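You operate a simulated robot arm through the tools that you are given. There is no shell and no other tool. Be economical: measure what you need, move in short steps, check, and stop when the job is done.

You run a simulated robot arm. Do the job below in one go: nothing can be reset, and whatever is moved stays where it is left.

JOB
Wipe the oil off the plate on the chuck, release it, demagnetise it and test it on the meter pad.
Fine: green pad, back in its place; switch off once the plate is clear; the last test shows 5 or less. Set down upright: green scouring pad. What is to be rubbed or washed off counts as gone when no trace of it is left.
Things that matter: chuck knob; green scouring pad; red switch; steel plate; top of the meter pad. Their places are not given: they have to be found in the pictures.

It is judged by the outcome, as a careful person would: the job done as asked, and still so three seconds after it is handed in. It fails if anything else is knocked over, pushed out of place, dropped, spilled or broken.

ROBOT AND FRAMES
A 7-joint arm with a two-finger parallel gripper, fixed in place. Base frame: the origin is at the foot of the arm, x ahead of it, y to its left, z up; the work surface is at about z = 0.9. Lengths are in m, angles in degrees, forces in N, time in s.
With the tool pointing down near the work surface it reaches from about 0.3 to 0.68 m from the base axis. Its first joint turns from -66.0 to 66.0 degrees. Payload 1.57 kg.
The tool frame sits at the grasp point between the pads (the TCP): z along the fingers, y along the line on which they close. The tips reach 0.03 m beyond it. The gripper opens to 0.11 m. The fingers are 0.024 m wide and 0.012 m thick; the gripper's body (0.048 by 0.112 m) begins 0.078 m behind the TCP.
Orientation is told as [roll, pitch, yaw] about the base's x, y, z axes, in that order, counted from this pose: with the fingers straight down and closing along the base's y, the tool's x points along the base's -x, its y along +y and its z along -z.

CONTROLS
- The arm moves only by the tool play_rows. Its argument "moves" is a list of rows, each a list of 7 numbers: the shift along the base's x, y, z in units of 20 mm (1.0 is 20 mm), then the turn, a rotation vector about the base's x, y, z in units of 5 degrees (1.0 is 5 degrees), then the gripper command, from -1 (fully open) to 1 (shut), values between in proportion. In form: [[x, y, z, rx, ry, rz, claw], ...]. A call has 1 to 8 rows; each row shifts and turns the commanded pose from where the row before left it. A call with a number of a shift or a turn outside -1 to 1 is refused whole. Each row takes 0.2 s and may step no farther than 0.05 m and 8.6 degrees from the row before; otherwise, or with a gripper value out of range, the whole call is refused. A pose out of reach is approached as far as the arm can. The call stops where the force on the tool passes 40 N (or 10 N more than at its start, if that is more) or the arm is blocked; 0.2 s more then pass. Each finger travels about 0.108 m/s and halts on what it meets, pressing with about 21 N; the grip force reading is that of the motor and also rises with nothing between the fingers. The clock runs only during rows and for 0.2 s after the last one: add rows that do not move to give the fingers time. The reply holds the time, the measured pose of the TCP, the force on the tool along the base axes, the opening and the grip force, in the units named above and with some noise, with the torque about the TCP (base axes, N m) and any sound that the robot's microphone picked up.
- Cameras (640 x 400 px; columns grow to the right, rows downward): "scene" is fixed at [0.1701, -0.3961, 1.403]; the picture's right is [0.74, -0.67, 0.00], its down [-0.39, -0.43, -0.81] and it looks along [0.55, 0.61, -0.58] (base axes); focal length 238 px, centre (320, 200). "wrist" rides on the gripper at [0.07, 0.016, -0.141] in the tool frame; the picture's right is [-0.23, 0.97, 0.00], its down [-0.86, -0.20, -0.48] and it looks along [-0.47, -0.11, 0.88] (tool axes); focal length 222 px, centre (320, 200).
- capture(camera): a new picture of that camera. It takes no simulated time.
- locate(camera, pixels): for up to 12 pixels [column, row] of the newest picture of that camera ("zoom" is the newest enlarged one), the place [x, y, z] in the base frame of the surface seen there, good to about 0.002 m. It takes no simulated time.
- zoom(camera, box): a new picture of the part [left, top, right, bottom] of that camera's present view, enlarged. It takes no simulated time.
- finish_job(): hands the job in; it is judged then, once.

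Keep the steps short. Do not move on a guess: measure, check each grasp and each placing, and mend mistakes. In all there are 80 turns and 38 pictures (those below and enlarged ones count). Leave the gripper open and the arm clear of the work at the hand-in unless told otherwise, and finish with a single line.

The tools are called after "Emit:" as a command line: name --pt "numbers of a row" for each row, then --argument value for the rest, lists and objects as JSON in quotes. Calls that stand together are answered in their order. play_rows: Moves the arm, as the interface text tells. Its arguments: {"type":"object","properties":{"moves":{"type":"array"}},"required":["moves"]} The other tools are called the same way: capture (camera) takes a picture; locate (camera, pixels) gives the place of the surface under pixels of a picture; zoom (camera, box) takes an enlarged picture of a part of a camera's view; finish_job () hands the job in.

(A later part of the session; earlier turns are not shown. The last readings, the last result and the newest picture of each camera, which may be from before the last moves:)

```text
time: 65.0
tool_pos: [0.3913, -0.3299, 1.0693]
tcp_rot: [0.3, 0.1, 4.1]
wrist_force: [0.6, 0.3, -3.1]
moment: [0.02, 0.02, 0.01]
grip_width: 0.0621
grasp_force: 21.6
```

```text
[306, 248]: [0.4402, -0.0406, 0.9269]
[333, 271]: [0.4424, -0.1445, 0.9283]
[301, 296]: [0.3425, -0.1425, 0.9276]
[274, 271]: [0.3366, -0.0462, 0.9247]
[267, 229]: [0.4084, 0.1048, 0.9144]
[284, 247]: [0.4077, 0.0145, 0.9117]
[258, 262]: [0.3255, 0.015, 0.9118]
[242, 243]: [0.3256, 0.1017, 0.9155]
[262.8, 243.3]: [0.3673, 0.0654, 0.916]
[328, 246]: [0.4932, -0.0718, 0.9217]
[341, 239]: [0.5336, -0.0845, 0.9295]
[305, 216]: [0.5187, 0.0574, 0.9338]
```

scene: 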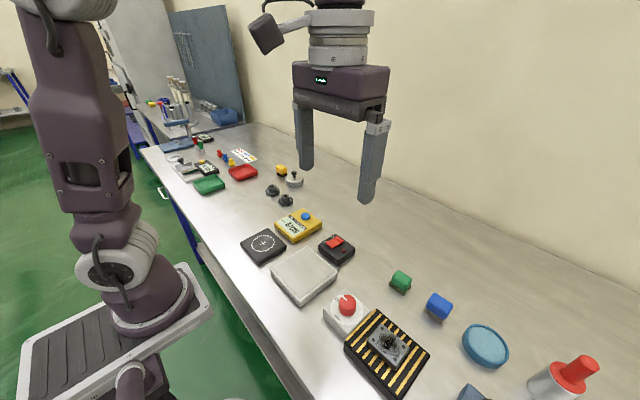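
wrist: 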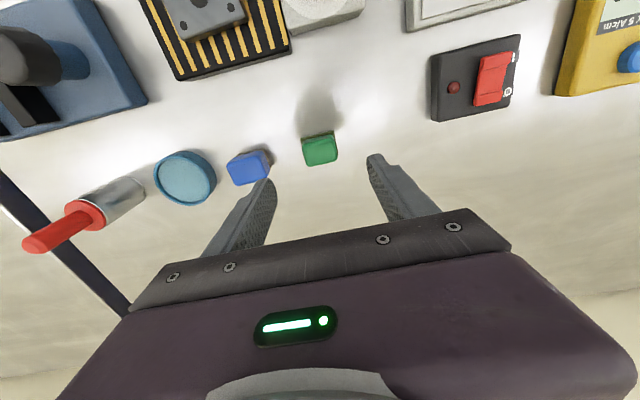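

The block centre is ≈(0.391, -0.093), top z 0.927; the meter pad centre is ≈(0.368, 0.060), top 0.916. I'll carry the plate above the block.

Emit:
play_rows --pt "0 0.5 0 0 0 0 1" --pt "0 1 0 0 0 -0.2 1" --pt "0 1 0 0 0 -0.2 1" --pt "0 1 0 0 0 -0.2 1" --pt "0 1 0 0 0 -0.2 1" --pt "0 1 0 0 0 0 1" --pt "0 1 0 0 0 0 1" --pt "0 1 0 0 0 0 1"

Emit:
play_rows --pt "0 1 0 0 0 0 1" --pt "0 1 0 0 0 0 1" --pt "0 1 0 0 0 0 1" --pt "0 1 0 0 0 0 1" --pt "0 0.35 0 0 0 0 1" --pt "0 0 -0.7 0 0 0 1" --pt "0 0 -0.7 0 0 0 1" --pt "0 0 -0.7 0 0 0 1"

Emit:
capture --camera "wrist"

```text
time: 66.8
tool_pos: [0.3919, -0.1808, 1.0679]
tcp_rot: [0.3, 0.0, 0.0]
wrist_force: [0.5, -0.4, -3.3]
moment: [0.0, -0.03, -0.01]
grip_width: 0.0617
grasp_force: 21.2
```

```text
time: 68.6
tool_pos: [0.3912, -0.0931, 1.0276]
tcp_rot: [0.3, 0.0, 0.0]
wrist_force: [-0.3, 0.2, -3.9]
moment: [0.02, 0.0, -0.01]
grip_width: 0.0621
grasp_force: 20.9
```

```text
16 pictures are left
```

wrist: 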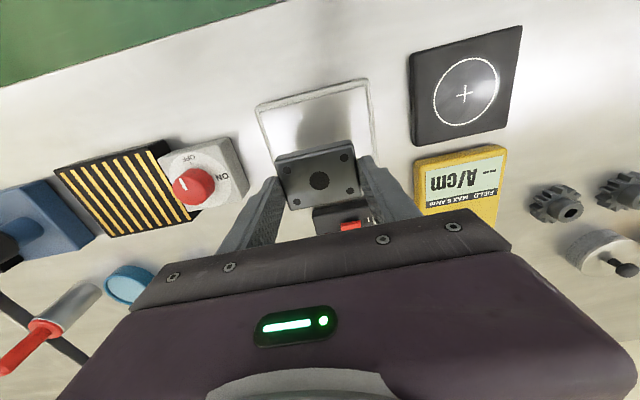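

The plate is over the block. I'll lower it toward contact (TCP ≈ 0.962).

Emit:
play_rows --pt "0 0 -0.8 0 0 0 1" --pt "0 0 -0.8 0 0 0 1" --pt "0 0 -0.8 0 0 0 1" --pt "0 0 -0.55 0 0 0 1" --pt "0 0 -0.15 0 0 0 1" --pt "0 0 -0.1 0 0 0 1" --pt "0 0 0 0 0 0 1"

```text
time: 70.2
tool_pos: [0.3894, -0.0944, 0.9631]
tcp_rot: [0.2, -0.1, -0.1]
wrist_force: [-1.5, -0.2, 3.6]
moment: [-0.2, 0.01, -0.04]
grip_width: 0.0619
grasp_force: 21.0
```

It's touching (force went from -3.9 to +3.6 N). I'll open, rise, and go look at the switch.

Emit:
play_rows --pt "0 0 0 0 0 0 0.2" --pt "0 0 0 0 0 0 -0.3" --pt "0 0 0 0 0 0 -0.45" --pt "0 0 0.5 0 0 0 -0.45" --pt "0 0 1 0 0 0 -0.45" --pt "0 0 1 0 0 0 -0.45" --pt "0 0 1 0 0 0 -0.45" --pt "0 0 1 0 0 0 -0.45"

Emit:
play_rows --pt "1 0 0 0 0 0 0.5" --pt "1 0 0 0 0 0 1" --pt "1 0.1 0 0 0 0 1" --pt "1 0.2 0 0 0 0 1" --pt "1 0.2 0 0 0 0 1" --pt "0 0 0 0 0 0 1"

Emit:
zoom --camera "wrist" --box '[240, 60, 400, 160]'

Emit:
locate --camera "zoom" --pixels '[[320, 200], [360, 180], [360, 200], [360, 220], [360, 240], [360, 260], [360, 280], [380, 200], [340, 240], [380, 240], [300, 240], [340, 280]]'

```text
time: 72.0
tool_pos: [0.3916, -0.0939, 1.0522]
tcp_rot: [0.3, -0.2, 0.0]
wrist_force: [0.1, 0.2, -0.3]
moment: [0.0, 0.02, 0.0]
grip_width: 0.0798
grasp_force: 0.1
```

```text
time: 73.4
tool_pos: [0.4926, -0.0813, 1.0523]
tcp_rot: [0.3, 0.0, 0.1]
wrist_force: [0.3, -0.4, 0.0]
moment: [-0.01, -0.01, 0.01]
grip_width: 0.0
grasp_force: 21.1
```

```text
4.00 times, centred on (320, 110) of wrist
```

zoom: 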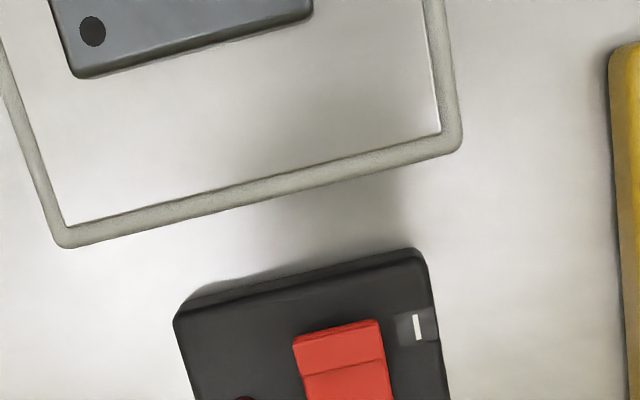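

```text
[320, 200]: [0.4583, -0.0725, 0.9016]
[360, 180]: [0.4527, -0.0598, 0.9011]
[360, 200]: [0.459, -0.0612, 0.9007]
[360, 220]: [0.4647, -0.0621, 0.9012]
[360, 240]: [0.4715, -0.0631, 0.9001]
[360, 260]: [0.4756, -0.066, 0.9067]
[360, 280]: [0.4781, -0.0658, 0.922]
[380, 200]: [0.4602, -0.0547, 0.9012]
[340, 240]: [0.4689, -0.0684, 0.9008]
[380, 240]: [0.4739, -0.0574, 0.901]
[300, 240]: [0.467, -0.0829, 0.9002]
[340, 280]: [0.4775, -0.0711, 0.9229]
```

The "I" mark is at the near (-x) end. I'll zoom lower to see the whole rocker.

Emit:
zoom --camera "wrist" --box '[260, 115, 388, 195]'

Emit:
locate --camera "zoom" --pixels '[[290, 130], [300, 145], [300, 165], [300, 180], [310, 210], [315, 240], [320, 270], [330, 180], [270, 180], [280, 260], [350, 260], [310, 295]]'

```text
5.00 times, centred on (324, 155) of wrist
```

zoom: 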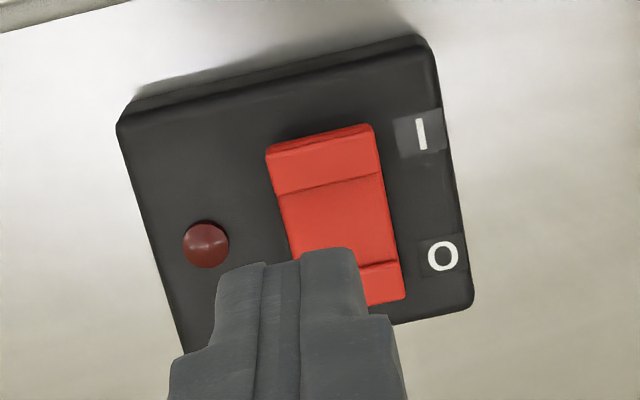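

```text
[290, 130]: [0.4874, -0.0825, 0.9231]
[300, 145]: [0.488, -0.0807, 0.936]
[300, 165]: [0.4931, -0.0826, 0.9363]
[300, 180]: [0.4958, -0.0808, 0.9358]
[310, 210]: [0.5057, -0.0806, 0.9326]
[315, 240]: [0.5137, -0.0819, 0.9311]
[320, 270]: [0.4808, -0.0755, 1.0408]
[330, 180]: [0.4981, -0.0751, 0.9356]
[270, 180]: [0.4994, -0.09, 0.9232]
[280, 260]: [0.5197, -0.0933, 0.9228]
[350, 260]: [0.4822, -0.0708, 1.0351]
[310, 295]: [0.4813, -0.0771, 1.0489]
```

The I end is raised (z 0.936) at x 0.488–0.497, y ≈ -0.077. With the fingers closed, I'll go down just over it at x 0.486.

Emit:
play_rows --pt "-0.33 0.2 -0.6 0 0 0 1" --pt "0 0 -1 0 0 0 1" --pt "0 0 -1 0 0 0 1" --pt "0 0 -1 0 0 0 1" --pt "0 0 -0.5 0 0 0 1" --pt "0 0 0 0 0 0 1"

Emit:
play_rows --pt "0 0 -0.12 0 0 0 1" --pt "0 0 -0.12 0 0 0 1" --pt "0 0 -0.12 0 0 0 1" --pt "0 0 -0.12 0 0 0 1" --pt "0 0 0 0 0 0 1"

```text
time: 74.8
tool_pos: [0.4854, -0.0789, 0.9701]
tcp_rot: [0.3, 0.0, 0.0]
wrist_force: [0.6, 0.1, -0.7]
moment: [-0.01, -0.01, -0.01]
grip_width: 0.0001
grasp_force: 20.1
```

```text
time: 76.0
tool_pos: [0.485, -0.0791, 0.962]
tcp_rot: [0.3, 0.0, 0.1]
wrist_force: [0.6, 0.8, -0.6]
moment: [0.0, 0.0, -0.02]
grip_width: 0.0002
grasp_force: 21.0
heard: click
```

I heard a click. I'll rise and check the lamp.

Emit:
play_rows --pt "0 0 0.8 0 0 0 1" --pt "0 0 1 0 0 0 1" --pt "0 0 1 0 0 0 0" --pt "0 0 1 0 0 0 -0.45" --pt "0 0 0.7 0 0 0 -0.45" --pt "0 0 0 0 0 0 -0.45"

Emit:
capture --camera "wrist"

Emit:
locate --camera "wrist" --pixels '[[285, 60], [300, 60], [320, 60], [320, 150]]'

```text
time: 77.4
tool_pos: [0.4851, -0.0788, 1.0512]
tcp_rot: [0.2, 0.0, 0.0]
wrist_force: [0.0, -0.4, -0.3]
moment: [0.0, 0.02, -0.02]
grip_width: 0.08
grasp_force: 0.0
```

```text
13 pictures are left
```

wrist: 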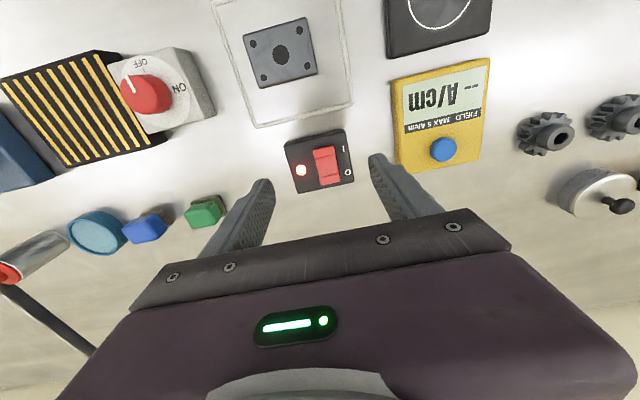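

```text
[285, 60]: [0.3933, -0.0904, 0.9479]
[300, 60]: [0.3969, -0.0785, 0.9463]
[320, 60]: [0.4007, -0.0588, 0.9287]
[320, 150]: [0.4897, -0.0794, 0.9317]
```

The lamp is lit. The plate centre hole is at pixel (281,55), ≈(0.390, -0.094). I'll go back over it and down.

Emit:
play_rows --pt "-0.95 -0.15 0 0 0 0 -0.45" --pt "-0.95 -0.15 0 0 0 0 -0.45" --pt "-0.95 -0.15 0 0 0 0 -0.45" --pt "-0.95 -0.15 0 0 0 0 -0.45" --pt "-0.95 -0.15 0 0 0 0 -0.45" --pt "0 0 -1 0 0 0 -0.45" --pt "0 0 -1 0 0 0 -0.45" --pt "0 0 0 0 0 0 -0.45"

Emit:
play_rows --pt "0 0 -1 0 0 0 -0.45" --pt "0 0 -0.8 0 0 0 -0.45" --pt "0 0 -0.4 0 0 0 -0.45" --pt "0 0 0 0 0 0 -0.45"

```text
time: 79.2
tool_pos: [0.3902, -0.0926, 1.0122]
tcp_rot: [0.2, 0.0, 0.1]
wrist_force: [-1.2, -0.5, -0.5]
moment: [0.01, 0.02, 0.02]
grip_width: 0.0798
grasp_force: 0.0
```

```text
time: 80.2
tool_pos: [0.3916, -0.0932, 0.9691]
tcp_rot: [0.3, 0.0, 0.0]
wrist_force: [0.0, -0.1, 0.5]
moment: [-0.02, -0.05, 0.0]
grip_width: 0.0799
grasp_force: 0.0
```

Lower 5 mm more to the earlier grip height, then close, and lift slowly out of the alternating field.

Emit:
play_rows --pt "0 0 -0.25 0 0 0 -0.45" --pt "0 0 0 0 0 0 0.1" --pt "0 0 0 0 0 0 0.5" --pt "0 0 0 0 0 0 1" --pt "0 0 0 0 0 0 1" --pt "0 0 0 0 0 0 1"

Emit:
play_rows --pt "0 0 0.2 0 0 0 1" --pt "0 0 0.2 0 0 0 1" --pt "0 0 0.2 0 0 0 1" --pt "0 0 0.2 0 0 0 1" --pt "0 0 0.2 0 0 0 1" --pt "0 0 0.2 0 0 0 1" --pt "0 0 0.2 0 0 0 1" --pt "0 0 0.2 0 0 0 1"

Emit:
play_rows --pt "0 0 0.2 0 0 0 1" --pt "0 0 0.2 0 0 0 1" --pt "0 0 0.2 0 0 0 1" --pt "0 0 0.2 0 0 0 1" --pt "0 0 0.2 0 0 0 1" --pt "0 0 0.2 0 0 0 1" --pt "0 0 0.2 0 0 0 1" --pt "0 0 0.2 0 0 0 1"

Emit:
play_rows --pt "0 0 0.3 0 0 0 1" --pt "0 0 0.3 0 0 0 1" --pt "0 0 0.3 0 0 0 1" --pt "0 0 0.3 0 0 0 1" --pt "0 0 0.3 0 0 0 1" --pt "0 0 0.3 0 0 0 1" --pt "0 0 0.3 0 0 0 1" --pt "0 0 0.3 0 0 0 1"

```text
time: 81.6
tool_pos: [0.3919, -0.0935, 0.9631]
tcp_rot: [0.3, -0.1, 0.0]
wrist_force: [1.2, -0.2, 8.4]
moment: [-0.08, -0.04, -0.03]
grip_width: 0.0617
grasp_force: 21.5
```

```text
time: 83.4
tool_pos: [0.3898, -0.0948, 0.9946]
tcp_rot: [0.3, -0.1, 0.1]
wrist_force: [0.1, -0.2, -2.6]
moment: [0.02, -0.01, 0.01]
grip_width: 0.0618
grasp_force: 20.9
```

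```text
time: 85.2
tool_pos: [0.3883, -0.0947, 1.0269]
tcp_rot: [0.4, -0.1, -0.1]
wrist_force: [0.0, 0.5, -3.5]
moment: [-0.02, -0.01, 0.05]
grip_width: 0.062
grasp_force: 21.2
```

```text
time: 87.0
tool_pos: [0.3901, -0.0952, 1.0745]
tcp_rot: [0.2, 0.0, 0.0]
wrist_force: [0.1, 0.2, -3.2]
moment: [0.0, -0.04, 0.0]
grip_width: 0.0617
grasp_force: 21.1
```

It came out slowly and is still held. I'll carry it on, still slowly, toward the meter pad at (0.368, 0.060).

Emit:
play_rows --pt "-0.05 0.4 0.2 0 0 0 1" --pt "-0.05 0.4 0.2 0 0 0 1" --pt "-0.05 0.4 0.2 0 0 0 1" --pt "-0.05 0.4 0 0 0 0 1" --pt "-0.05 0.4 0 0 0 0 1" --pt "-0.05 0.4 0 0 0 0 1" --pt "-0.05 0.4 0 0 0 0 1" --pt "-0.05 0.4 0 0 0 0 1"

Emit:
play_rows --pt "-0.1 0.6 0 0 0 0 1" --pt "-0.1 0.6 0 0 0 0 1" --pt "-0.1 0.6 0 0 0 0 1" --pt "-0.1 0.6 0 0 0 0 1" --pt "-0.1 0.6 0 0 0 0 1" --pt "-0.1 0.6 0 0 0 0 1" --pt "-0.1 0.6 0 0 0 0 1" --pt "0 0.4 0 0 0 0 1"

Emit:
capture --camera "wrist"

```text
time: 88.8
tool_pos: [0.3805, -0.0315, 1.0868]
tcp_rot: [0.3, 0.0, 0.1]
wrist_force: [0.3, 0.7, -4.2]
moment: [-0.02, -0.01, 0.0]
grip_width: 0.0618
grasp_force: 21.5
```

```text
time: 90.6
tool_pos: [0.3677, 0.0625, 1.0864]
tcp_rot: [0.3, 0.1, 0.0]
wrist_force: [-0.6, 0.4, -3.6]
moment: [-0.05, 0.0, -0.02]
grip_width: 0.0618
grasp_force: 21.1
```

```text
12 pictures are left
```

wrist: 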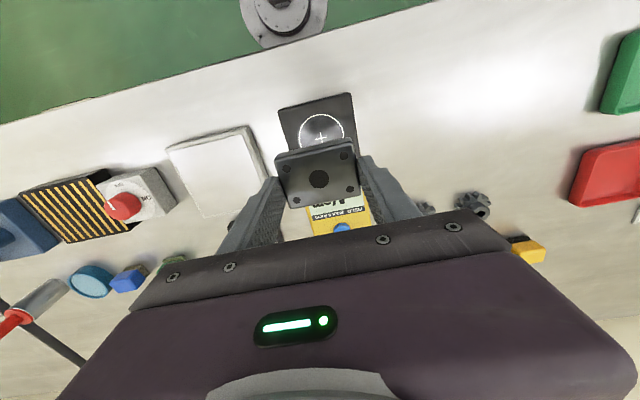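

Emit:
locate --camera "wrist" --pixels '[[321, 136], [302, 131], [342, 128], [317, 114], [283, 110], [350, 96], [355, 140], [329, 116]]'

```text
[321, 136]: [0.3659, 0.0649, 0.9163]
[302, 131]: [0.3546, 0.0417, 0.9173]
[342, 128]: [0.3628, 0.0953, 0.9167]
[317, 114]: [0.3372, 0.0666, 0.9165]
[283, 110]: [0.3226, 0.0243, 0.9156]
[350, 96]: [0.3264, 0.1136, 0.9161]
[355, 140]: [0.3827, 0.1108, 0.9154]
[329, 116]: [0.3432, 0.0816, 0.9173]
```

The cross is at (0.366, 0.065, 0.9165). I'll lower the plate onto it, expecting contact at TCP ≈ 0.9525.

Emit:
play_rows --pt "-0.05 0.12 -0.8 0 0 0 1" --pt "0 0 -0.9 0 0 0 1" --pt "0 0 -0.9 0 0 0 1" --pt "0 0 -0.9 0 0 0 1" --pt "0 0 -0.9 0 0 0 1" --pt "0 0 -0.9 0 0 0 1" --pt "0 0 -0.8 0 0 0 1" --pt "0 0 -0.3 0 0 0 1"

Emit:
play_rows --pt "0 0 -0.1 0 0 0 1" --pt "0 0 -0.08 0 0 0 1" --pt "0 0 0 0 0 0 1"

```text
time: 92.4
tool_pos: [0.3659, 0.0639, 0.9588]
tcp_rot: [0.3, 0.0, 0.2]
wrist_force: [0.0, 0.5, -4.0]
moment: [0.0, 0.01, 0.0]
grip_width: 0.0618
grasp_force: 21.0
```

```text
time: 93.2
tool_pos: [0.3655, 0.0625, 0.9562]
tcp_rot: [0.3, 0.0, 0.0]
wrist_force: [0.1, -0.9, -3.6]
moment: [-0.04, 0.04, 0.01]
grip_width: 0.0618
grasp_force: 21.1
```

Emit:
play_rows --pt "0 0 -0.08 0 0 0 1" --pt "0 0 -0.06 0 0 0 1" --pt "0 0 -0.05 0 0 0 1" --pt "0 0 0 0 0 0 1"

```text
time: 94.2
tool_pos: [0.3678, 0.064, 0.953]
tcp_rot: [0.3, 0.0, 0.1]
wrist_force: [1.1, -1.1, 3.8]
moment: [-0.26, -0.01, 0.06]
grip_width: 0.0617
grasp_force: 20.6
```

It has landed (+3.8 N). I'll open, rise, and read the meter.

Emit:
play_rows --pt "0 0 0 0 0 0 0.2" --pt "0 0 0 0 0 0 -0.3" --pt "0 0 0 0 0 0 -0.45" --pt "0 0 0.5 0 0 0 -0.45" --pt "0 0 1 0 0 0 -0.45" --pt "0 0 1 0 0 0 -0.45" --pt "0 0 1 0 0 0 -0.45" --pt "0 0 1 0 0 0 -0.45"

Emit:
capture --camera "wrist"

```text
time: 96.0
tool_pos: [0.3665, 0.0624, 1.0404]
tcp_rot: [0.3, 0.0, 0.1]
wrist_force: [0.1, -0.5, -0.3]
moment: [-0.02, -0.02, 0.01]
grip_width: 0.0797
grasp_force: 0.0
```

```text
11 pictures are left
```

wrist: 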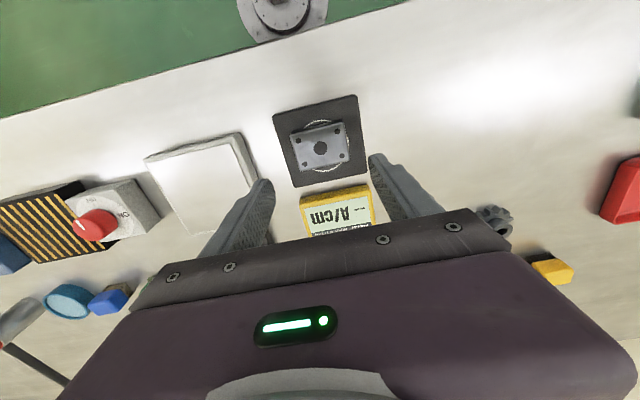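

The display still shows "--", so the blue button starts a test. The plate is clear, so I'll switch off first: go over the O end at (0.536, -0.080).

Emit:
play_rows --pt "1 -0.9 0.2 0 0 0 -0.45" --pt "1 -0.9 0 0 0 0 0" --pt "1 -0.9 0 0 0 0 1" --pt "1 -0.9 0 0 0 0 1" --pt "1 -0.9 0 0 0 0 1" --pt "1 -0.9 0 0 0 0 1" --pt "1 -0.9 0 0 0 0 1" --pt "1 -0.8 0 0 0 0 1"

Emit:
play_rows --pt "0.4 0 0 0 0 0 1" --pt "0 0 0 0 0 0 1"

Emit:
zoom --camera "wrist" --box '[240, 80, 400, 180]'

Emit:
locate --camera "zoom" --pixels '[[320, 120], [320, 140], [320, 160], [325, 180], [325, 200], [330, 220], [330, 240], [300, 160], [350, 160], [330, 260]]'

```text
time: 97.8
tool_pos: [0.5267, -0.0791, 1.0453]
tcp_rot: [0.3, 0.1, 0.0]
wrist_force: [0.0, 0.5, 0.6]
moment: [0.02, 0.02, 0.0]
grip_width: 0.0
grasp_force: 21.2
```

```text
time: 98.4
tool_pos: [0.5357, -0.0776, 1.0447]
tcp_rot: [0.3, 0.0, 0.2]
wrist_force: [0.3, 0.2, 0.2]
moment: [0.01, 0.02, -0.01]
grip_width: 0.0001
grasp_force: 21.4
```

```text
4.00 times, centred on (320, 130) of wrist
```

zoom: 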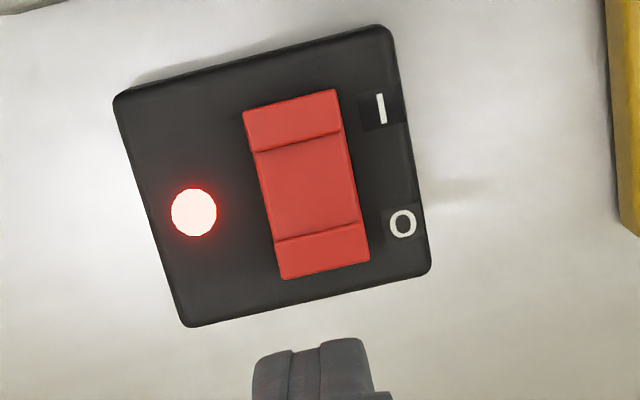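

```text
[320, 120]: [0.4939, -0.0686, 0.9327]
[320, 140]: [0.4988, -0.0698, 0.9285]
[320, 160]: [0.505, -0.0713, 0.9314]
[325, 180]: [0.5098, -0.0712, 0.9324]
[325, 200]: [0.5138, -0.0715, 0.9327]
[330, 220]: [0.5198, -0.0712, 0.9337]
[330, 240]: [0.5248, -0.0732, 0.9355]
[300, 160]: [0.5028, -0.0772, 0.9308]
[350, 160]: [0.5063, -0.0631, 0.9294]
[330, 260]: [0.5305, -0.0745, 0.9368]
```

The O end is raised (z 0.937) at x 0.523–0.534, y ≈ -0.078. I'll press down there.

Emit:
play_rows --pt "0 0 -1 0 0 0 1" --pt "0 0 -1 0 0 0 1" --pt "0 0 -1 0 0 0 1" --pt "0 0 -0.7 0 0 0 1" --pt "0 0 -0.12 0 0 0 1" --pt "0 0 -0.12 0 0 0 1" --pt "0 0 -0.12 0 0 0 1" --pt "0 0 -0.1 0 0 0 1"

```text
time: 100.2
tool_pos: [0.5348, -0.0778, 0.9616]
tcp_rot: [0.3, 0.2, 0.0]
wrist_force: [-0.2, 0.7, -0.1]
moment: [0.02, -0.01, 0.02]
grip_width: 0.0
grasp_force: 21.1
heard: click
```

Click. I'll rise and move above the blue button at about (0.520, 0.057).

Emit:
play_rows --pt "0 0 1 0 0 0 1" --pt "0 0 1 0 0 0 1" --pt "0 0 1 0 0 0 1" --pt "-0.2 1 0 0 0 0 1" --pt "-0.2 1 0 0 0 0 1" --pt "-0.2 1 0 0 0 0 1" --pt "-0.1 1 0 0 0 0 1" --pt "0 1 0 0 0 0 1"

Emit:
play_rows --pt "0 1 0 0 0 0 1" --pt "0 0.6 0 0 0 0 1" --pt "0 0 0 0 0 0 1"

Emit:
capture --camera "wrist"

```text
time: 102.0
tool_pos: [0.5199, 0.022, 1.0186]
tcp_rot: [0.4, 0.1, 0.0]
wrist_force: [0.4, 0.3, -0.3]
moment: [0.01, -0.04, -0.02]
grip_width: 0.0
grasp_force: 21.4
```

```text
time: 102.8
tool_pos: [0.5189, 0.0528, 1.0221]
tcp_rot: [0.3, 0.0, 0.2]
wrist_force: [0.7, 0.6, -0.4]
moment: [0.01, 0.01, 0.0]
grip_width: 0.0
grasp_force: 20.8
```

```text
9 pictures are left
```

wrist: 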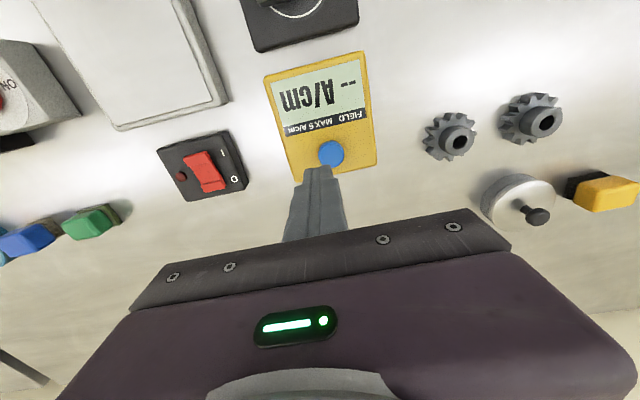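

The lamp is off. I'll pinpoint the button.

Emit:
locate --camera "wrist" --pixels '[[330, 153], [321, 153], [341, 152], [330, 144], [331, 163]]'

```text
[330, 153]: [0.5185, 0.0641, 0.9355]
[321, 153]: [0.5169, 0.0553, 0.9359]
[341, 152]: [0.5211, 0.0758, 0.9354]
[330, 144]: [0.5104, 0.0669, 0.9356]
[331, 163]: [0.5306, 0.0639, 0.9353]
```

The button centre is (0.520, 0.065, 0.9355). I'll go over it, then press down gently.

Emit:
play_rows --pt "0.05 0.6 0 0 0 0 1" --pt "0 0 -1 0 0 0 1" --pt "0 0 -1 0 0 0 1" --pt "0 0 -0.6 0 0 0 1" --pt "0 0 -0.1 0 0 0 1" --pt "0 0 -0.1 0 0 0 1" --pt "0 0 0 0 0 0 1"

Emit:
play_rows --pt "0 0 -0.07 0 0 0 1" --pt "0 0 -0.07 0 0 0 1" --pt "0 0 0 0 0 0 1"

```text
time: 104.4
tool_pos: [0.5215, 0.0649, 0.9668]
tcp_rot: [0.4, 0.0, 0.1]
wrist_force: [-0.2, 0.3, -0.6]
moment: [-0.01, -0.02, -0.04]
grip_width: 0.0
grasp_force: 20.8
```

```text
time: 105.2
tool_pos: [0.5208, 0.0656, 0.9644]
tcp_rot: [0.2, 0.0, 0.1]
wrist_force: [0.0, -0.2, 0.2]
moment: [-0.02, -0.03, 0.02]
grip_width: 0.0
grasp_force: 21.1
```

Emit:
play_rows --pt "0 0 -0.07 0 0 0 1" --pt "0 0 -0.07 0 0 0 1" --pt "0 0 0 0 0 0 1"

```text
time: 106.0
tool_pos: [0.5212, 0.065, 0.9615]
tcp_rot: [0.2, 0.0, 0.0]
wrist_force: [-0.5, 1.4, 2.6]
moment: [0.0, 0.02, -0.02]
grip_width: 0.0
grasp_force: 21.6
heard: click
```

I heard a click. I'll rise and read the display.

Emit:
play_rows --pt "0 0 0.5 0 0 0 1" --pt "0 0 1 0 0 0 1" --pt "0 0 1 0 0 0 1" --pt "0 0 0.5 0 0 0 1" --pt "0 0 0 0 0 0 1"

Emit:
zoom --camera "wrist" --box '[200, 0, 400, 180]'

```text
time: 107.2
tool_pos: [0.5221, 0.0654, 1.0225]
tcp_rot: [0.2, 0.0, 0.1]
wrist_force: [0.3, -0.1, 0.3]
moment: [-0.02, 0.0, 0.01]
grip_width: 0.0
grasp_force: 20.7
```

```text
2.22 times, centred on (300, 90) of wrist
```

zoom: 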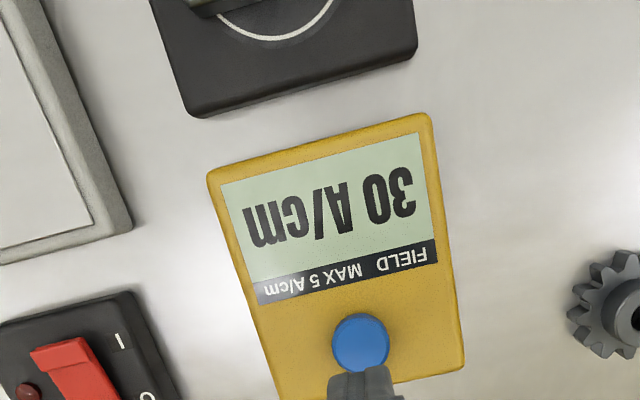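

The meter reads 30 A/cm, which is too high; I probably drew the plate out too fast. I'll repeat it much more slowly. First, switch on again (I end at x 0.486, y -0.079).

Emit:
play_rows --pt "-0.26 -1 0.2 0 0 0 1" --pt "-0.26 -1 0 0 0 0 1" --pt "-0.26 -1 0 0 0 0 1" --pt "-0.26 -1 0 0 0 0 1" --pt "-0.26 -1 0 0 0 0 1" --pt "-0.26 -1 0 0 0 0 1" --pt "-0.24 -1 0 0 0 0 1" --pt "0 -0.2 0 0 0 0 1"

Emit:
play_rows --pt "0 0 -1 0 0 0 1" --pt "0 0 -1 0 0 0 1" --pt "0 0 -0.7 0 0 0 1" --pt "0 0 0 0 0 0 1"

```text
time: 109.0
tool_pos: [0.4855, -0.0776, 1.0249]
tcp_rot: [0.2, 0.0, 0.0]
wrist_force: [-1.0, 0.1, -0.3]
moment: [0.01, -0.01, 0.01]
grip_width: 0.0
grasp_force: 21.5
```

```text
time: 110.0
tool_pos: [0.4843, -0.08, 0.9708]
tcp_rot: [0.3, -0.1, 0.0]
wrist_force: [0.3, -0.8, 0.3]
moment: [0.01, 0.02, -0.01]
grip_width: 0.0
grasp_force: 21.4
```

In position. I'll press, rise, and return to above the plate.

Emit:
play_rows --pt "0 0 -0.12 0 0 0 1" --pt "0 0 -0.12 0 0 0 1" --pt "0 0 -0.12 0 0 0 1" --pt "0 0 -0.12 0 0 0 1" --pt "0 0 1 0 0 0 1" --pt "0 0 1 0 0 0 1" --pt "0 0 1 0 0 0 1" --pt "0 0 1 0 0 0 1"

Emit:
play_rows --pt "-0.74 0.9 0 0 0 0 0" --pt "-0.74 0.9 0 0 0 0 -0.45" --pt "-0.74 0.9 0 0 0 0 -0.45" --pt "-0.74 0.9 0 0 0 0 -0.45" --pt "-0.74 0.9 0 0 0 0 -0.45" --pt "-0.74 0.9 0 0 0 0 -0.45" --pt "-0.74 0.9 0 0 0 0 -0.45" --pt "-0.72 0.85 0 0 0 0 -0.45"

Emit:
capture --camera "wrist"

```text
time: 111.8
tool_pos: [0.4843, -0.0762, 1.0398]
tcp_rot: [0.3, 0.0, 0.0]
wrist_force: [-0.3, 0.4, -0.1]
moment: [0.04, -0.04, 0.02]
grip_width: 0.0
grasp_force: 20.8
heard: click
```

```text
time: 113.6
tool_pos: [0.3675, 0.0654, 1.0392]
tcp_rot: [0.2, -0.1, 0.1]
wrist_force: [0.3, 0.0, 0.1]
moment: [-0.03, 0.04, -0.04]
grip_width: 0.0796
grasp_force: 0.0
```

```text
7 pictures are left
```

wrist: 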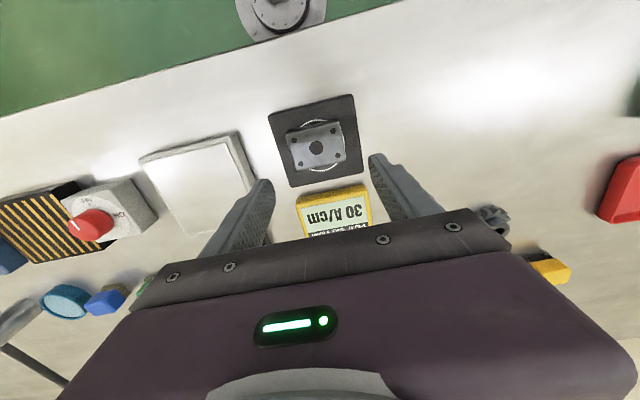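

It clicked on. The plate lies as I left it, so I'll go down and grip it.

Emit:
play_rows --pt "0 -0.05 -1 0 0 0 -0.45" --pt "0 0 -1 0 0 0 -0.45" --pt "0 0 -1 0 0 0 -0.45" --pt "0 0 -0.8 0 0 0 -0.45" --pt "0 0 -0.45 0 0 0 -0.45" --pt "0 0 0 0 0 0 -0.45"

Emit:
play_rows --pt "0 0 0 0 0 0 0.1" --pt "0 0 0 0 0 0 0.5" --pt "0 0 0 0 0 0 1" --pt "0 0 0 0 0 0 1" --pt "0 0 0.5 0 0 0 1" --pt "0 0 0.8 0 0 0 1" --pt "0 0 0.8 0 0 0 1" --pt "0 0 0.8 0 0 0 1"

```text
time: 115.0
tool_pos: [0.3675, 0.0645, 0.9563]
tcp_rot: [0.3, 0.0, 0.1]
wrist_force: [0.2, -0.2, 0.0]
moment: [0.01, 0.01, -0.01]
grip_width: 0.0798
grasp_force: 0.0
```

```text
time: 116.8
tool_pos: [0.3689, 0.0617, 1.013]
tcp_rot: [0.3, 0.0, 0.0]
wrist_force: [0.7, -0.1, -3.0]
moment: [-0.01, 0.0, -0.02]
grip_width: 0.0618
grasp_force: 21.2
```

The plate is held. I'll carry it over the block and down onto it (contact expected at TCP ≈ 0.966).

Emit:
play_rows --pt "0.14 -0.98 0 0 0 0 1" --pt "0.14 -0.98 0 0 0 0 1" --pt "0.14 -0.98 0 0 0 0 1" --pt "0.14 -0.98 0 0 0 0 1" --pt "0.14 -0.98 0 0 0 0 1" --pt "0.14 -0.98 0 0 0 0 1" --pt "0.14 -0.98 0 0 0 0 1" --pt "0.14 -0.98 0 0 0 0 1"

Emit:
play_rows --pt "0 0 -0.7 0 0 0 1" --pt "0 0 -0.7 0 0 0 1" --pt "0 0 -0.5 0 0 0 1" --pt "0 0 -0.2 0 0 0 1" --pt "0 0 -0.1 0 0 0 1" --pt "0 0 0 0 0 0 1"

```text
time: 118.6
tool_pos: [0.3913, -0.0934, 1.0168]
tcp_rot: [0.3, 0.0, 0.1]
wrist_force: [-0.4, -0.2, -3.3]
moment: [0.02, -0.03, 0.0]
grip_width: 0.0617
grasp_force: 20.7
```

```text
time: 120.0
tool_pos: [0.3916, -0.0925, 0.9703]
tcp_rot: [0.3, 0.0, 0.1]
wrist_force: [-0.5, -0.1, -3.8]
moment: [0.02, -0.02, 0.05]
grip_width: 0.0617
grasp_force: 20.9
```

About 4 mm above contact. I'll lower to touch and dwell.

Emit:
play_rows --pt "0 0 -0.1 0 0 0 1" --pt "0 0 -0.05 0 0 0 1" --pt "0 0 -0.04 0 0 0 1" --pt "0 0 0 0 0 0 1" --pt "0 0 0 0 0 0 1" --pt "0 0 0 0 0 0 1"

```text
time: 121.4
tool_pos: [0.3904, -0.0929, 0.9666]
tcp_rot: [0.3, 0.0, 0.1]
wrist_force: [7.2, 1.9, 13.8]
moment: [0.07, -0.28, 0.04]
grip_width: 0.0617
grasp_force: 21.2
```

It's in contact. Now a very slow straight lift, 5–7 mm/s at first.

Emit:
play_rows --pt "0 0 0.05 0 0 0 1" --pt "0 0 0.05 0 0 0 1" --pt "0 0 0.05 0 0 0 1" --pt "0 0 0.05 0 0 0 1" --pt "0 0 0.05 0 0 0 1" --pt "0 0 0.05 0 0 0 1" --pt "0 0 0.05 0 0 0 1" --pt "0 0 0.05 0 0 0 1"

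Emit:
play_rows --pt "0 0 0.05 0 0 0 1" --pt "0 0 0.05 0 0 0 1" --pt "0 0 0.05 0 0 0 1" --pt "0 0 0.05 0 0 0 1" --pt "0 0 0.05 0 0 0 1" --pt "0 0 0.05 0 0 0 1" --pt "0 0 0.05 0 0 0 1" --pt "0 0 0.05 0 0 0 1"

Emit:
play_rows --pt "0 0 0.05 0 0 0 1" --pt "0 0 0.05 0 0 0 1" --pt "0 0 0.05 0 0 0 1" --pt "0 0 0.05 0 0 0 1" --pt "0 0 0.05 0 0 0 1" --pt "0 0 0.05 0 0 0 1" --pt "0 0 0.05 0 0 0 1" --pt "0 0 0.05 0 0 0 1"

Emit:
play_rows --pt "0 0 0.05 0 0 0 1" --pt "0 0 0.05 0 0 0 1" --pt "0 0 0.05 0 0 0 1" --pt "0 0 0.05 0 0 0 1" --pt "0 0 0.05 0 0 0 1" --pt "0 0 0.05 0 0 0 1" --pt "0 0 0.05 0 0 0 1" --pt "0 0 0.05 0 0 0 1"

Emit:
play_rows --pt "0 0 0.05 0 0 0 1" --pt "0 0 0.05 0 0 0 1" --pt "0 0 0.05 0 0 0 1" --pt "0 0 0.05 0 0 0 1" --pt "0 0 0.05 0 0 0 1" --pt "0 0 0.05 0 0 0 1" --pt "0 0 0.05 0 0 0 1" --pt "0 0 0.05 0 0 0 1"

Emit:
play_rows --pt "0 0 0.07 0 0 0 1" --pt "0 0 0.07 0 0 0 1" --pt "0 0 0.07 0 0 0 1" --pt "0 0 0.07 0 0 0 1" --pt "0 0 0.07 0 0 0 1" --pt "0 0 0.07 0 0 0 1" --pt "0 0 0.07 0 0 0 1" --pt "0 0 0.07 0 0 0 1"

Emit:
play_rows --pt "0 0 0.07 0 0 0 1" --pt "0 0 0.07 0 0 0 1" --pt "0 0 0.07 0 0 0 1" --pt "0 0 0.07 0 0 0 1" --pt "0 0 0.07 0 0 0 1" --pt "0 0 0.07 0 0 0 1" --pt "0 0 0.07 0 0 0 1" --pt "0 0 0.07 0 0 0 1"

Emit:
play_rows --pt "0 0 0.07 0 0 0 1" --pt "0 0 0.07 0 0 0 1" --pt "0 0 0.07 0 0 0 1" --pt "0 0 0.07 0 0 0 1" --pt "0 0 0.07 0 0 0 1" --pt "0 0 0.07 0 0 0 1" --pt "0 0 0.07 0 0 0 1" --pt "0 0 0.07 0 0 0 1"

Emit:
play_rows --pt "0 0 0.1 0 0 0 1" --pt "0 0 0.1 0 0 0 1" --pt "0 0 0.1 0 0 0 1" --pt "0 0 0.1 0 0 0 1" --pt "0 0 0.1 0 0 0 1" --pt "0 0 0.1 0 0 0 1" --pt "0 0 0.1 0 0 0 1" --pt "0 0 0.1 0 0 0 1"

Emit:
play_rows --pt "0 0 0.1 0 0 0 1" --pt "0 0 0.1 0 0 0 1" --pt "0 0 0.1 0 0 0 1" --pt "0 0 0.1 0 0 0 1" --pt "0 0 0.1 0 0 0 1" --pt "0 0 0.1 0 0 0 1" --pt "0 0 0.1 0 0 0 1" --pt "0 0 0.1 0 0 0 1"

```text
time: 123.2
tool_pos: [0.3896, -0.094, 0.9745]
tcp_rot: [0.2, 0.0, 0.1]
wrist_force: [-0.1, 0.1, -3.5]
moment: [-0.01, 0.03, -0.03]
grip_width: 0.0617
grasp_force: 21.1
```

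```text
time: 125.0
tool_pos: [0.3909, -0.0941, 0.984]
tcp_rot: [0.2, 0.0, 0.1]
wrist_force: [-0.1, 0.3, -3.1]
moment: [0.0, 0.02, -0.02]
grip_width: 0.0618
grasp_force: 20.6
```

```text
time: 126.8
tool_pos: [0.3901, -0.0944, 0.9906]
tcp_rot: [0.3, 0.0, 0.0]
wrist_force: [-1.3, -0.5, -2.9]
moment: [0.01, -0.05, -0.02]
grip_width: 0.0616
grasp_force: 21.4
```

```text
time: 128.6
tool_pos: [0.3893, -0.0931, 0.9975]
tcp_rot: [0.3, 0.0, 0.1]
wrist_force: [-0.5, -0.1, -3.9]
moment: [-0.01, -0.01, -0.01]
grip_width: 0.062
grasp_force: 21.4
```

```text
time: 130.4
tool_pos: [0.3906, -0.0929, 1.0052]
tcp_rot: [0.2, 0.0, 0.1]
wrist_force: [-0.3, 0.5, -4.2]
moment: [-0.01, -0.01, -0.01]
grip_width: 0.0619
grasp_force: 20.6
```

```text
time: 132.2
tool_pos: [0.3902, -0.0936, 1.0177]
tcp_rot: [0.3, 0.0, 0.1]
wrist_force: [-0.3, 0.0, -3.3]
moment: [0.02, -0.02, 0.0]
grip_width: 0.062
grasp_force: 20.9
```

```text
time: 134.0
tool_pos: [0.3901, -0.0933, 1.0293]
tcp_rot: [0.3, -0.1, 0.1]
wrist_force: [1.1, -0.4, -3.1]
moment: [0.0, 0.01, 0.0]
grip_width: 0.0619
grasp_force: 20.7
```

```text
time: 135.8
tool_pos: [0.3894, -0.0935, 1.04]
tcp_rot: [0.2, 0.0, -0.1]
wrist_force: [0.1, -0.3, -2.9]
moment: [0.0, -0.01, -0.01]
grip_width: 0.0618
grasp_force: 21.5
```

```text
time: 137.6
tool_pos: [0.3898, -0.0943, 1.0564]
tcp_rot: [0.4, 0.0, 0.0]
wrist_force: [0.2, -0.7, -4.1]
moment: [-0.03, -0.03, -0.02]
grip_width: 0.062
grasp_force: 21.7
```

```text
time: 139.4
tool_pos: [0.3897, -0.0942, 1.0723]
tcp_rot: [0.4, 0.0, 0.0]
wrist_force: [0.5, 0.2, -4.1]
moment: [0.01, -0.04, 0.0]
grip_width: 0.0617
grasp_force: 20.6
```

I'll continue slowly up to about 17 cm above the block.

Emit:
play_rows --pt "0 0 0.12 0 0 0 1" --pt "0 0 0.12 0 0 0 1" --pt "0 0 0.12 0 0 0 1" --pt "0 0 0.12 0 0 0 1" --pt "0 0 0.12 0 0 0 1" --pt "0 0 0.12 0 0 0 1" --pt "0 0 0.12 0 0 0 1" --pt "0 0 0.12 0 0 0 1"

Emit:
play_rows --pt "0 0 0.15 0 0 0 1" --pt "0 0 0.15 0 0 0 1" --pt "0 0 0.15 0 0 0 1" --pt "0 0 0.15 0 0 0 1" --pt "0 0 0.15 0 0 0 1" --pt "0 0 0.15 0 0 0 1" --pt "0 0 0.15 0 0 0 1" --pt "0 0 0.15 0 0 0 1"

Emit:
play_rows --pt "0 0.1 0.15 0 0 0 1" --pt "0 0.1 0.15 0 0 0 1" --pt "0 0.1 0.15 0 0 0 1" --pt "0 0.1 0.15 0 0 0 1" --pt "0 0.1 0.15 0 0 0 1" --pt "0 0.1 0.15 0 0 0 1" --pt "0 0.1 0.15 0 0 0 1" --pt "0 0.1 0.15 0 0 0 1"

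Emit:
play_rows --pt "-0.05 0.3 0 0 0 0 1" --pt "-0.05 0.3 0 0 0 0 1" --pt "-0.05 0.3 0 0 0 0 1" --pt "-0.05 0.3 0 0 0 0 1" --pt "-0.05 0.3 0 0 0 0 1" --pt "-0.05 0.3 0 0 0 0 1" --pt "-0.05 0.3 0 0 0 0 1" --pt "-0.05 0.3 0 0 0 0 1"

Emit:
play_rows --pt "-0.1 0.58 0 0 0 0 1" --pt "-0.1 0.58 0 0 0 0 1" --pt "-0.1 0.58 0 0 0 0 1" --pt "-0.1 0.58 0 0 0 0 1" --pt "-0.1 0.58 0 0 0 0 1" --pt "-0.1 0.58 0 0 0 0 1" --pt "-0.1 0.58 0 0 0 0 1" --pt "-0.1 0.6 0 0 0 0 1"

```text
time: 141.2
tool_pos: [0.3899, -0.0946, 1.0907]
tcp_rot: [0.4, 0.0, 0.0]
wrist_force: [-0.2, 0.1, -2.9]
moment: [0.0, 0.0, 0.03]
grip_width: 0.0619
grasp_force: 20.8
```

```text
time: 143.0
tool_pos: [0.3909, -0.0922, 1.115]
tcp_rot: [0.4, 0.0, 0.0]
wrist_force: [-0.4, 0.3, -3.0]
moment: [0.01, -0.02, -0.01]
grip_width: 0.062
grasp_force: 20.9
```

```text
time: 144.8
tool_pos: [0.3894, -0.0765, 1.1385]
tcp_rot: [0.2, 0.0, 0.0]
wrist_force: [0.1, -0.3, -3.5]
moment: [-0.02, -0.02, -0.03]
grip_width: 0.0618
grasp_force: 20.7
```

```text
time: 146.6
tool_pos: [0.3822, -0.028, 1.1396]
tcp_rot: [0.2, -0.1, 0.0]
wrist_force: [0.4, -0.3, -4.2]
moment: [-0.02, -0.01, 0.01]
grip_width: 0.062
grasp_force: 21.1
```

```text
time: 148.4
tool_pos: [0.3659, 0.0635, 1.1398]
tcp_rot: [0.4, 0.0, 0.1]
wrist_force: [-0.1, -0.3, -3.8]
moment: [0.0, -0.04, 0.02]
grip_width: 0.0617
grasp_force: 21.4
```

Now lowering onto the meter pad (contact expected at TCP ≈ 0.956).

Emit:
play_rows --pt "0 0.05 -0.9 0 0 0 1" --pt "0 0 -0.9 0 0 0 1" --pt "0 0 -0.9 0 0 0 1" --pt "0 0 -0.9 0 0 0 1" --pt "0 0 -0.9 0 0 0 1" --pt "0 0 -0.9 0 0 0 1" --pt "0 0 -0.9 0 0 0 1" --pt "0 0 -0.9 0 0 0 1"

Emit:
play_rows --pt "0 0 -0.9 0 0 0 1" --pt "0 0 -0.6 0 0 0 1" --pt "0 0 -0.2 0 0 0 1" --pt "0 0 -0.1 0 0 0 1" --pt "0 0 0 0 0 0 1"

```text
time: 150.2
tool_pos: [0.3638, 0.0654, 0.9951]
tcp_rot: [0.2, 0.0, 0.1]
wrist_force: [0.1, 0.0, -3.8]
moment: [-0.05, -0.01, -0.01]
grip_width: 0.0617
grasp_force: 20.5
```

```text
time: 151.4
tool_pos: [0.3648, 0.0639, 0.9597]
tcp_rot: [0.2, 0.0, 0.0]
wrist_force: [0.2, 0.4, -4.2]
moment: [-0.02, 0.02, 0.04]
grip_width: 0.0618
grasp_force: 21.2
```

Emit:
play_rows --pt "0 0 -0.08 0 0 0 1" --pt "0 0 -0.06 0 0 0 1" --pt "0 0 -0.05 0 0 0 1" --pt "0 0 0 0 0 0 1"

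```text
time: 152.4
tool_pos: [0.366, 0.0657, 0.9559]
tcp_rot: [0.3, -0.1, 0.0]
wrist_force: [0.0, 0.3, -3.6]
moment: [-0.02, -0.02, 0.04]
grip_width: 0.0616
grasp_force: 20.6
```

Emit:
play_rows --pt "0 0 -0.04 0 0 0 1" --pt "0 0 -0.04 0 0 0 1" --pt "0 0 0 0 0 0 1"

```text
time: 153.2
tool_pos: [0.3661, 0.0655, 0.9548]
tcp_rot: [0.3, -0.2, 0.1]
wrist_force: [-1.2, 0.6, 10.9]
moment: [-0.17, -0.09, 0.04]
grip_width: 0.0617
grasp_force: 21.0
```

It has landed. I'll open, rise, and go to the O end of the switch.

Emit:
play_rows --pt "0 0 0.03 0 0 0 0.2" --pt "0 0 0 0 0 0 -0.3" --pt "0 0 0 0 0 0 -0.45" --pt "0 0 0.5 0 0 0 -0.45" --pt "0 0 1 0 0 0 -0.45" --pt "0 0 1 0 0 0 -0.45" --pt "0 0 1 0 0 0 -0.45" --pt "0 0 1 0 0 0 -0.45"

Emit:
play_rows --pt "1 -0.9 0 0 0 0 -0.45" --pt "1 -0.9 0 0 0 0 0" --pt "1 -0.9 0 0 0 0 1" --pt "1 -0.9 0 0 0 0 1" --pt "1 -0.9 0 0 0 0 1" --pt "1 -0.9 0 0 0 0 1" --pt "1 -0.9 0 0 0 0 1" --pt "1 -0.87 0 0 0 0 1"

Emit:
play_rows --pt "0.42 0 0 0 0 0 1" --pt "0 0 -1 0 0 0 1" --pt "0 0 -1 0 0 0 1" --pt "0 0 -1 0 0 0 1" --pt "0 0 -0.4 0 0 0 1" --pt "0 0 0 0 0 0 1"

```text
time: 155.0
tool_pos: [0.3661, 0.0661, 1.0428]
tcp_rot: [0.3, -0.1, 0.0]
wrist_force: [-0.6, -0.5, -0.1]
moment: [0.0, -0.02, 0.01]
grip_width: 0.0799
grasp_force: 0.0
```

```text
time: 156.8
tool_pos: [0.5274, -0.0788, 1.0435]
tcp_rot: [0.4, 0.0, 0.1]
wrist_force: [0.2, 0.4, -0.4]
moment: [-0.01, -0.02, -0.02]
grip_width: 0.0001
grasp_force: 20.8
```

```text
time: 158.2
tool_pos: [0.5343, -0.0789, 0.976]
tcp_rot: [0.3, -0.1, -0.1]
wrist_force: [0.3, 0.5, -0.1]
moment: [0.01, -0.01, 0.0]
grip_width: 0.0002
grasp_force: 20.6
```

Now I'll press the O end (down to 0.962), rise and go above the button at (0.521, 0.065).

Emit:
play_rows --pt "0 0 -0.3 0 0 0 1" --pt "0 0 -0.15 0 0 0 1" --pt "0 0 -0.15 0 0 0 1" --pt "0 0 -0.12 0 0 0 1" --pt "0 0 0 0 0 0 1" --pt "0 0 1 0 0 0 1" --pt "0 0 1 0 0 0 1" --pt "0 0 1 0 0 0 1"

Emit:
play_rows --pt "-0.1 0.9 0 0 0 0 1" --pt "-0.1 0.9 0 0 0 0 1" --pt "-0.1 0.9 0 0 0 0 1" --pt "-0.1 0.9 0 0 0 0 1" --pt "-0.1 0.9 0 0 0 0 1" --pt "-0.1 0.9 0 0 0 0 1" --pt "-0.1 0.9 0 0 0 0 1" --pt "0 0.9 0 0 0 0 1"

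Emit:
play_rows --pt "0 0 -0.9 0 0 0 1" --pt "0 0 -0.9 0 0 0 1" --pt "0 0 -0.7 0 0 0 1" --pt "0 0 0 0 0 0 1"

```text
time: 160.0
tool_pos: [0.5343, -0.0787, 1.0213]
tcp_rot: [0.3, 0.0, 0.0]
wrist_force: [0.5, 1.1, 0.1]
moment: [-0.01, -0.01, -0.01]
grip_width: 0.0001
grasp_force: 20.8
heard: click
```

```text
time: 161.8
tool_pos: [0.5228, 0.0676, 1.0214]
tcp_rot: [0.3, 0.0, 0.0]
wrist_force: [-0.1, -0.5, -0.9]
moment: [0.01, -0.02, 0.03]
grip_width: 0.0
grasp_force: 21.1
```

```text
time: 162.8
tool_pos: [0.5219, 0.065, 0.9707]
tcp_rot: [0.3, 0.0, -0.1]
wrist_force: [0.4, 0.0, 0.4]
moment: [0.0, -0.01, 0.01]
grip_width: 0.0002
grasp_force: 20.9
```

Switched off (click). I'll press the button to 0.9615, rise, and read.

Emit:
play_rows --pt "0 0 -0.2 0 0 0 1" --pt "0 0 -0.12 0 0 0 1" --pt "0 0 -0.1 0 0 0 1" --pt "0 0 -0.05 0 0 0 1" --pt "0 0 0 0 0 0 1"

Emit:
play_rows --pt "0 0 0.5 0 0 0 1" --pt "0 0 1 0 0 0 1" --pt "0 0 1 0 0 0 1" --pt "0 0 1 0 0 0 1" --pt "0 0 0 0 0 0 1"

Emit:
capture --camera "wrist"

```text
time: 164.0
tool_pos: [0.5205, 0.0659, 0.9624]
tcp_rot: [0.4, 0.1, 0.0]
wrist_force: [0.8, -1.7, 1.5]
moment: [-0.02, 0.0, 0.03]
grip_width: 0.0
grasp_force: 20.7
heard: click
```

```text
time: 165.2
tool_pos: [0.5222, 0.0647, 1.0329]
tcp_rot: [0.2, 0.0, 0.0]
wrist_force: [-0.4, -0.6, -0.6]
moment: [0.01, -0.03, 0.0]
grip_width: 0.0
grasp_force: 21.6
```

```text
6 pictures are left
```

wrist: 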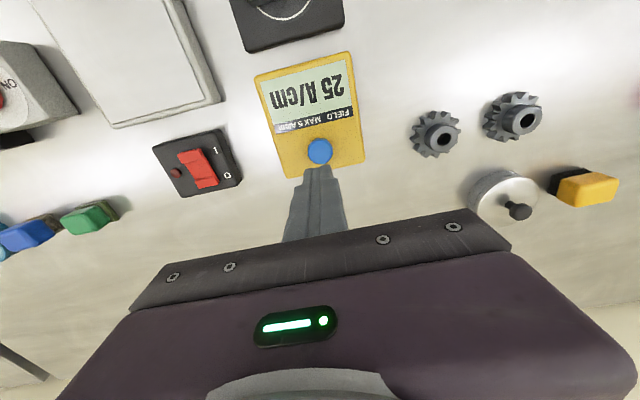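

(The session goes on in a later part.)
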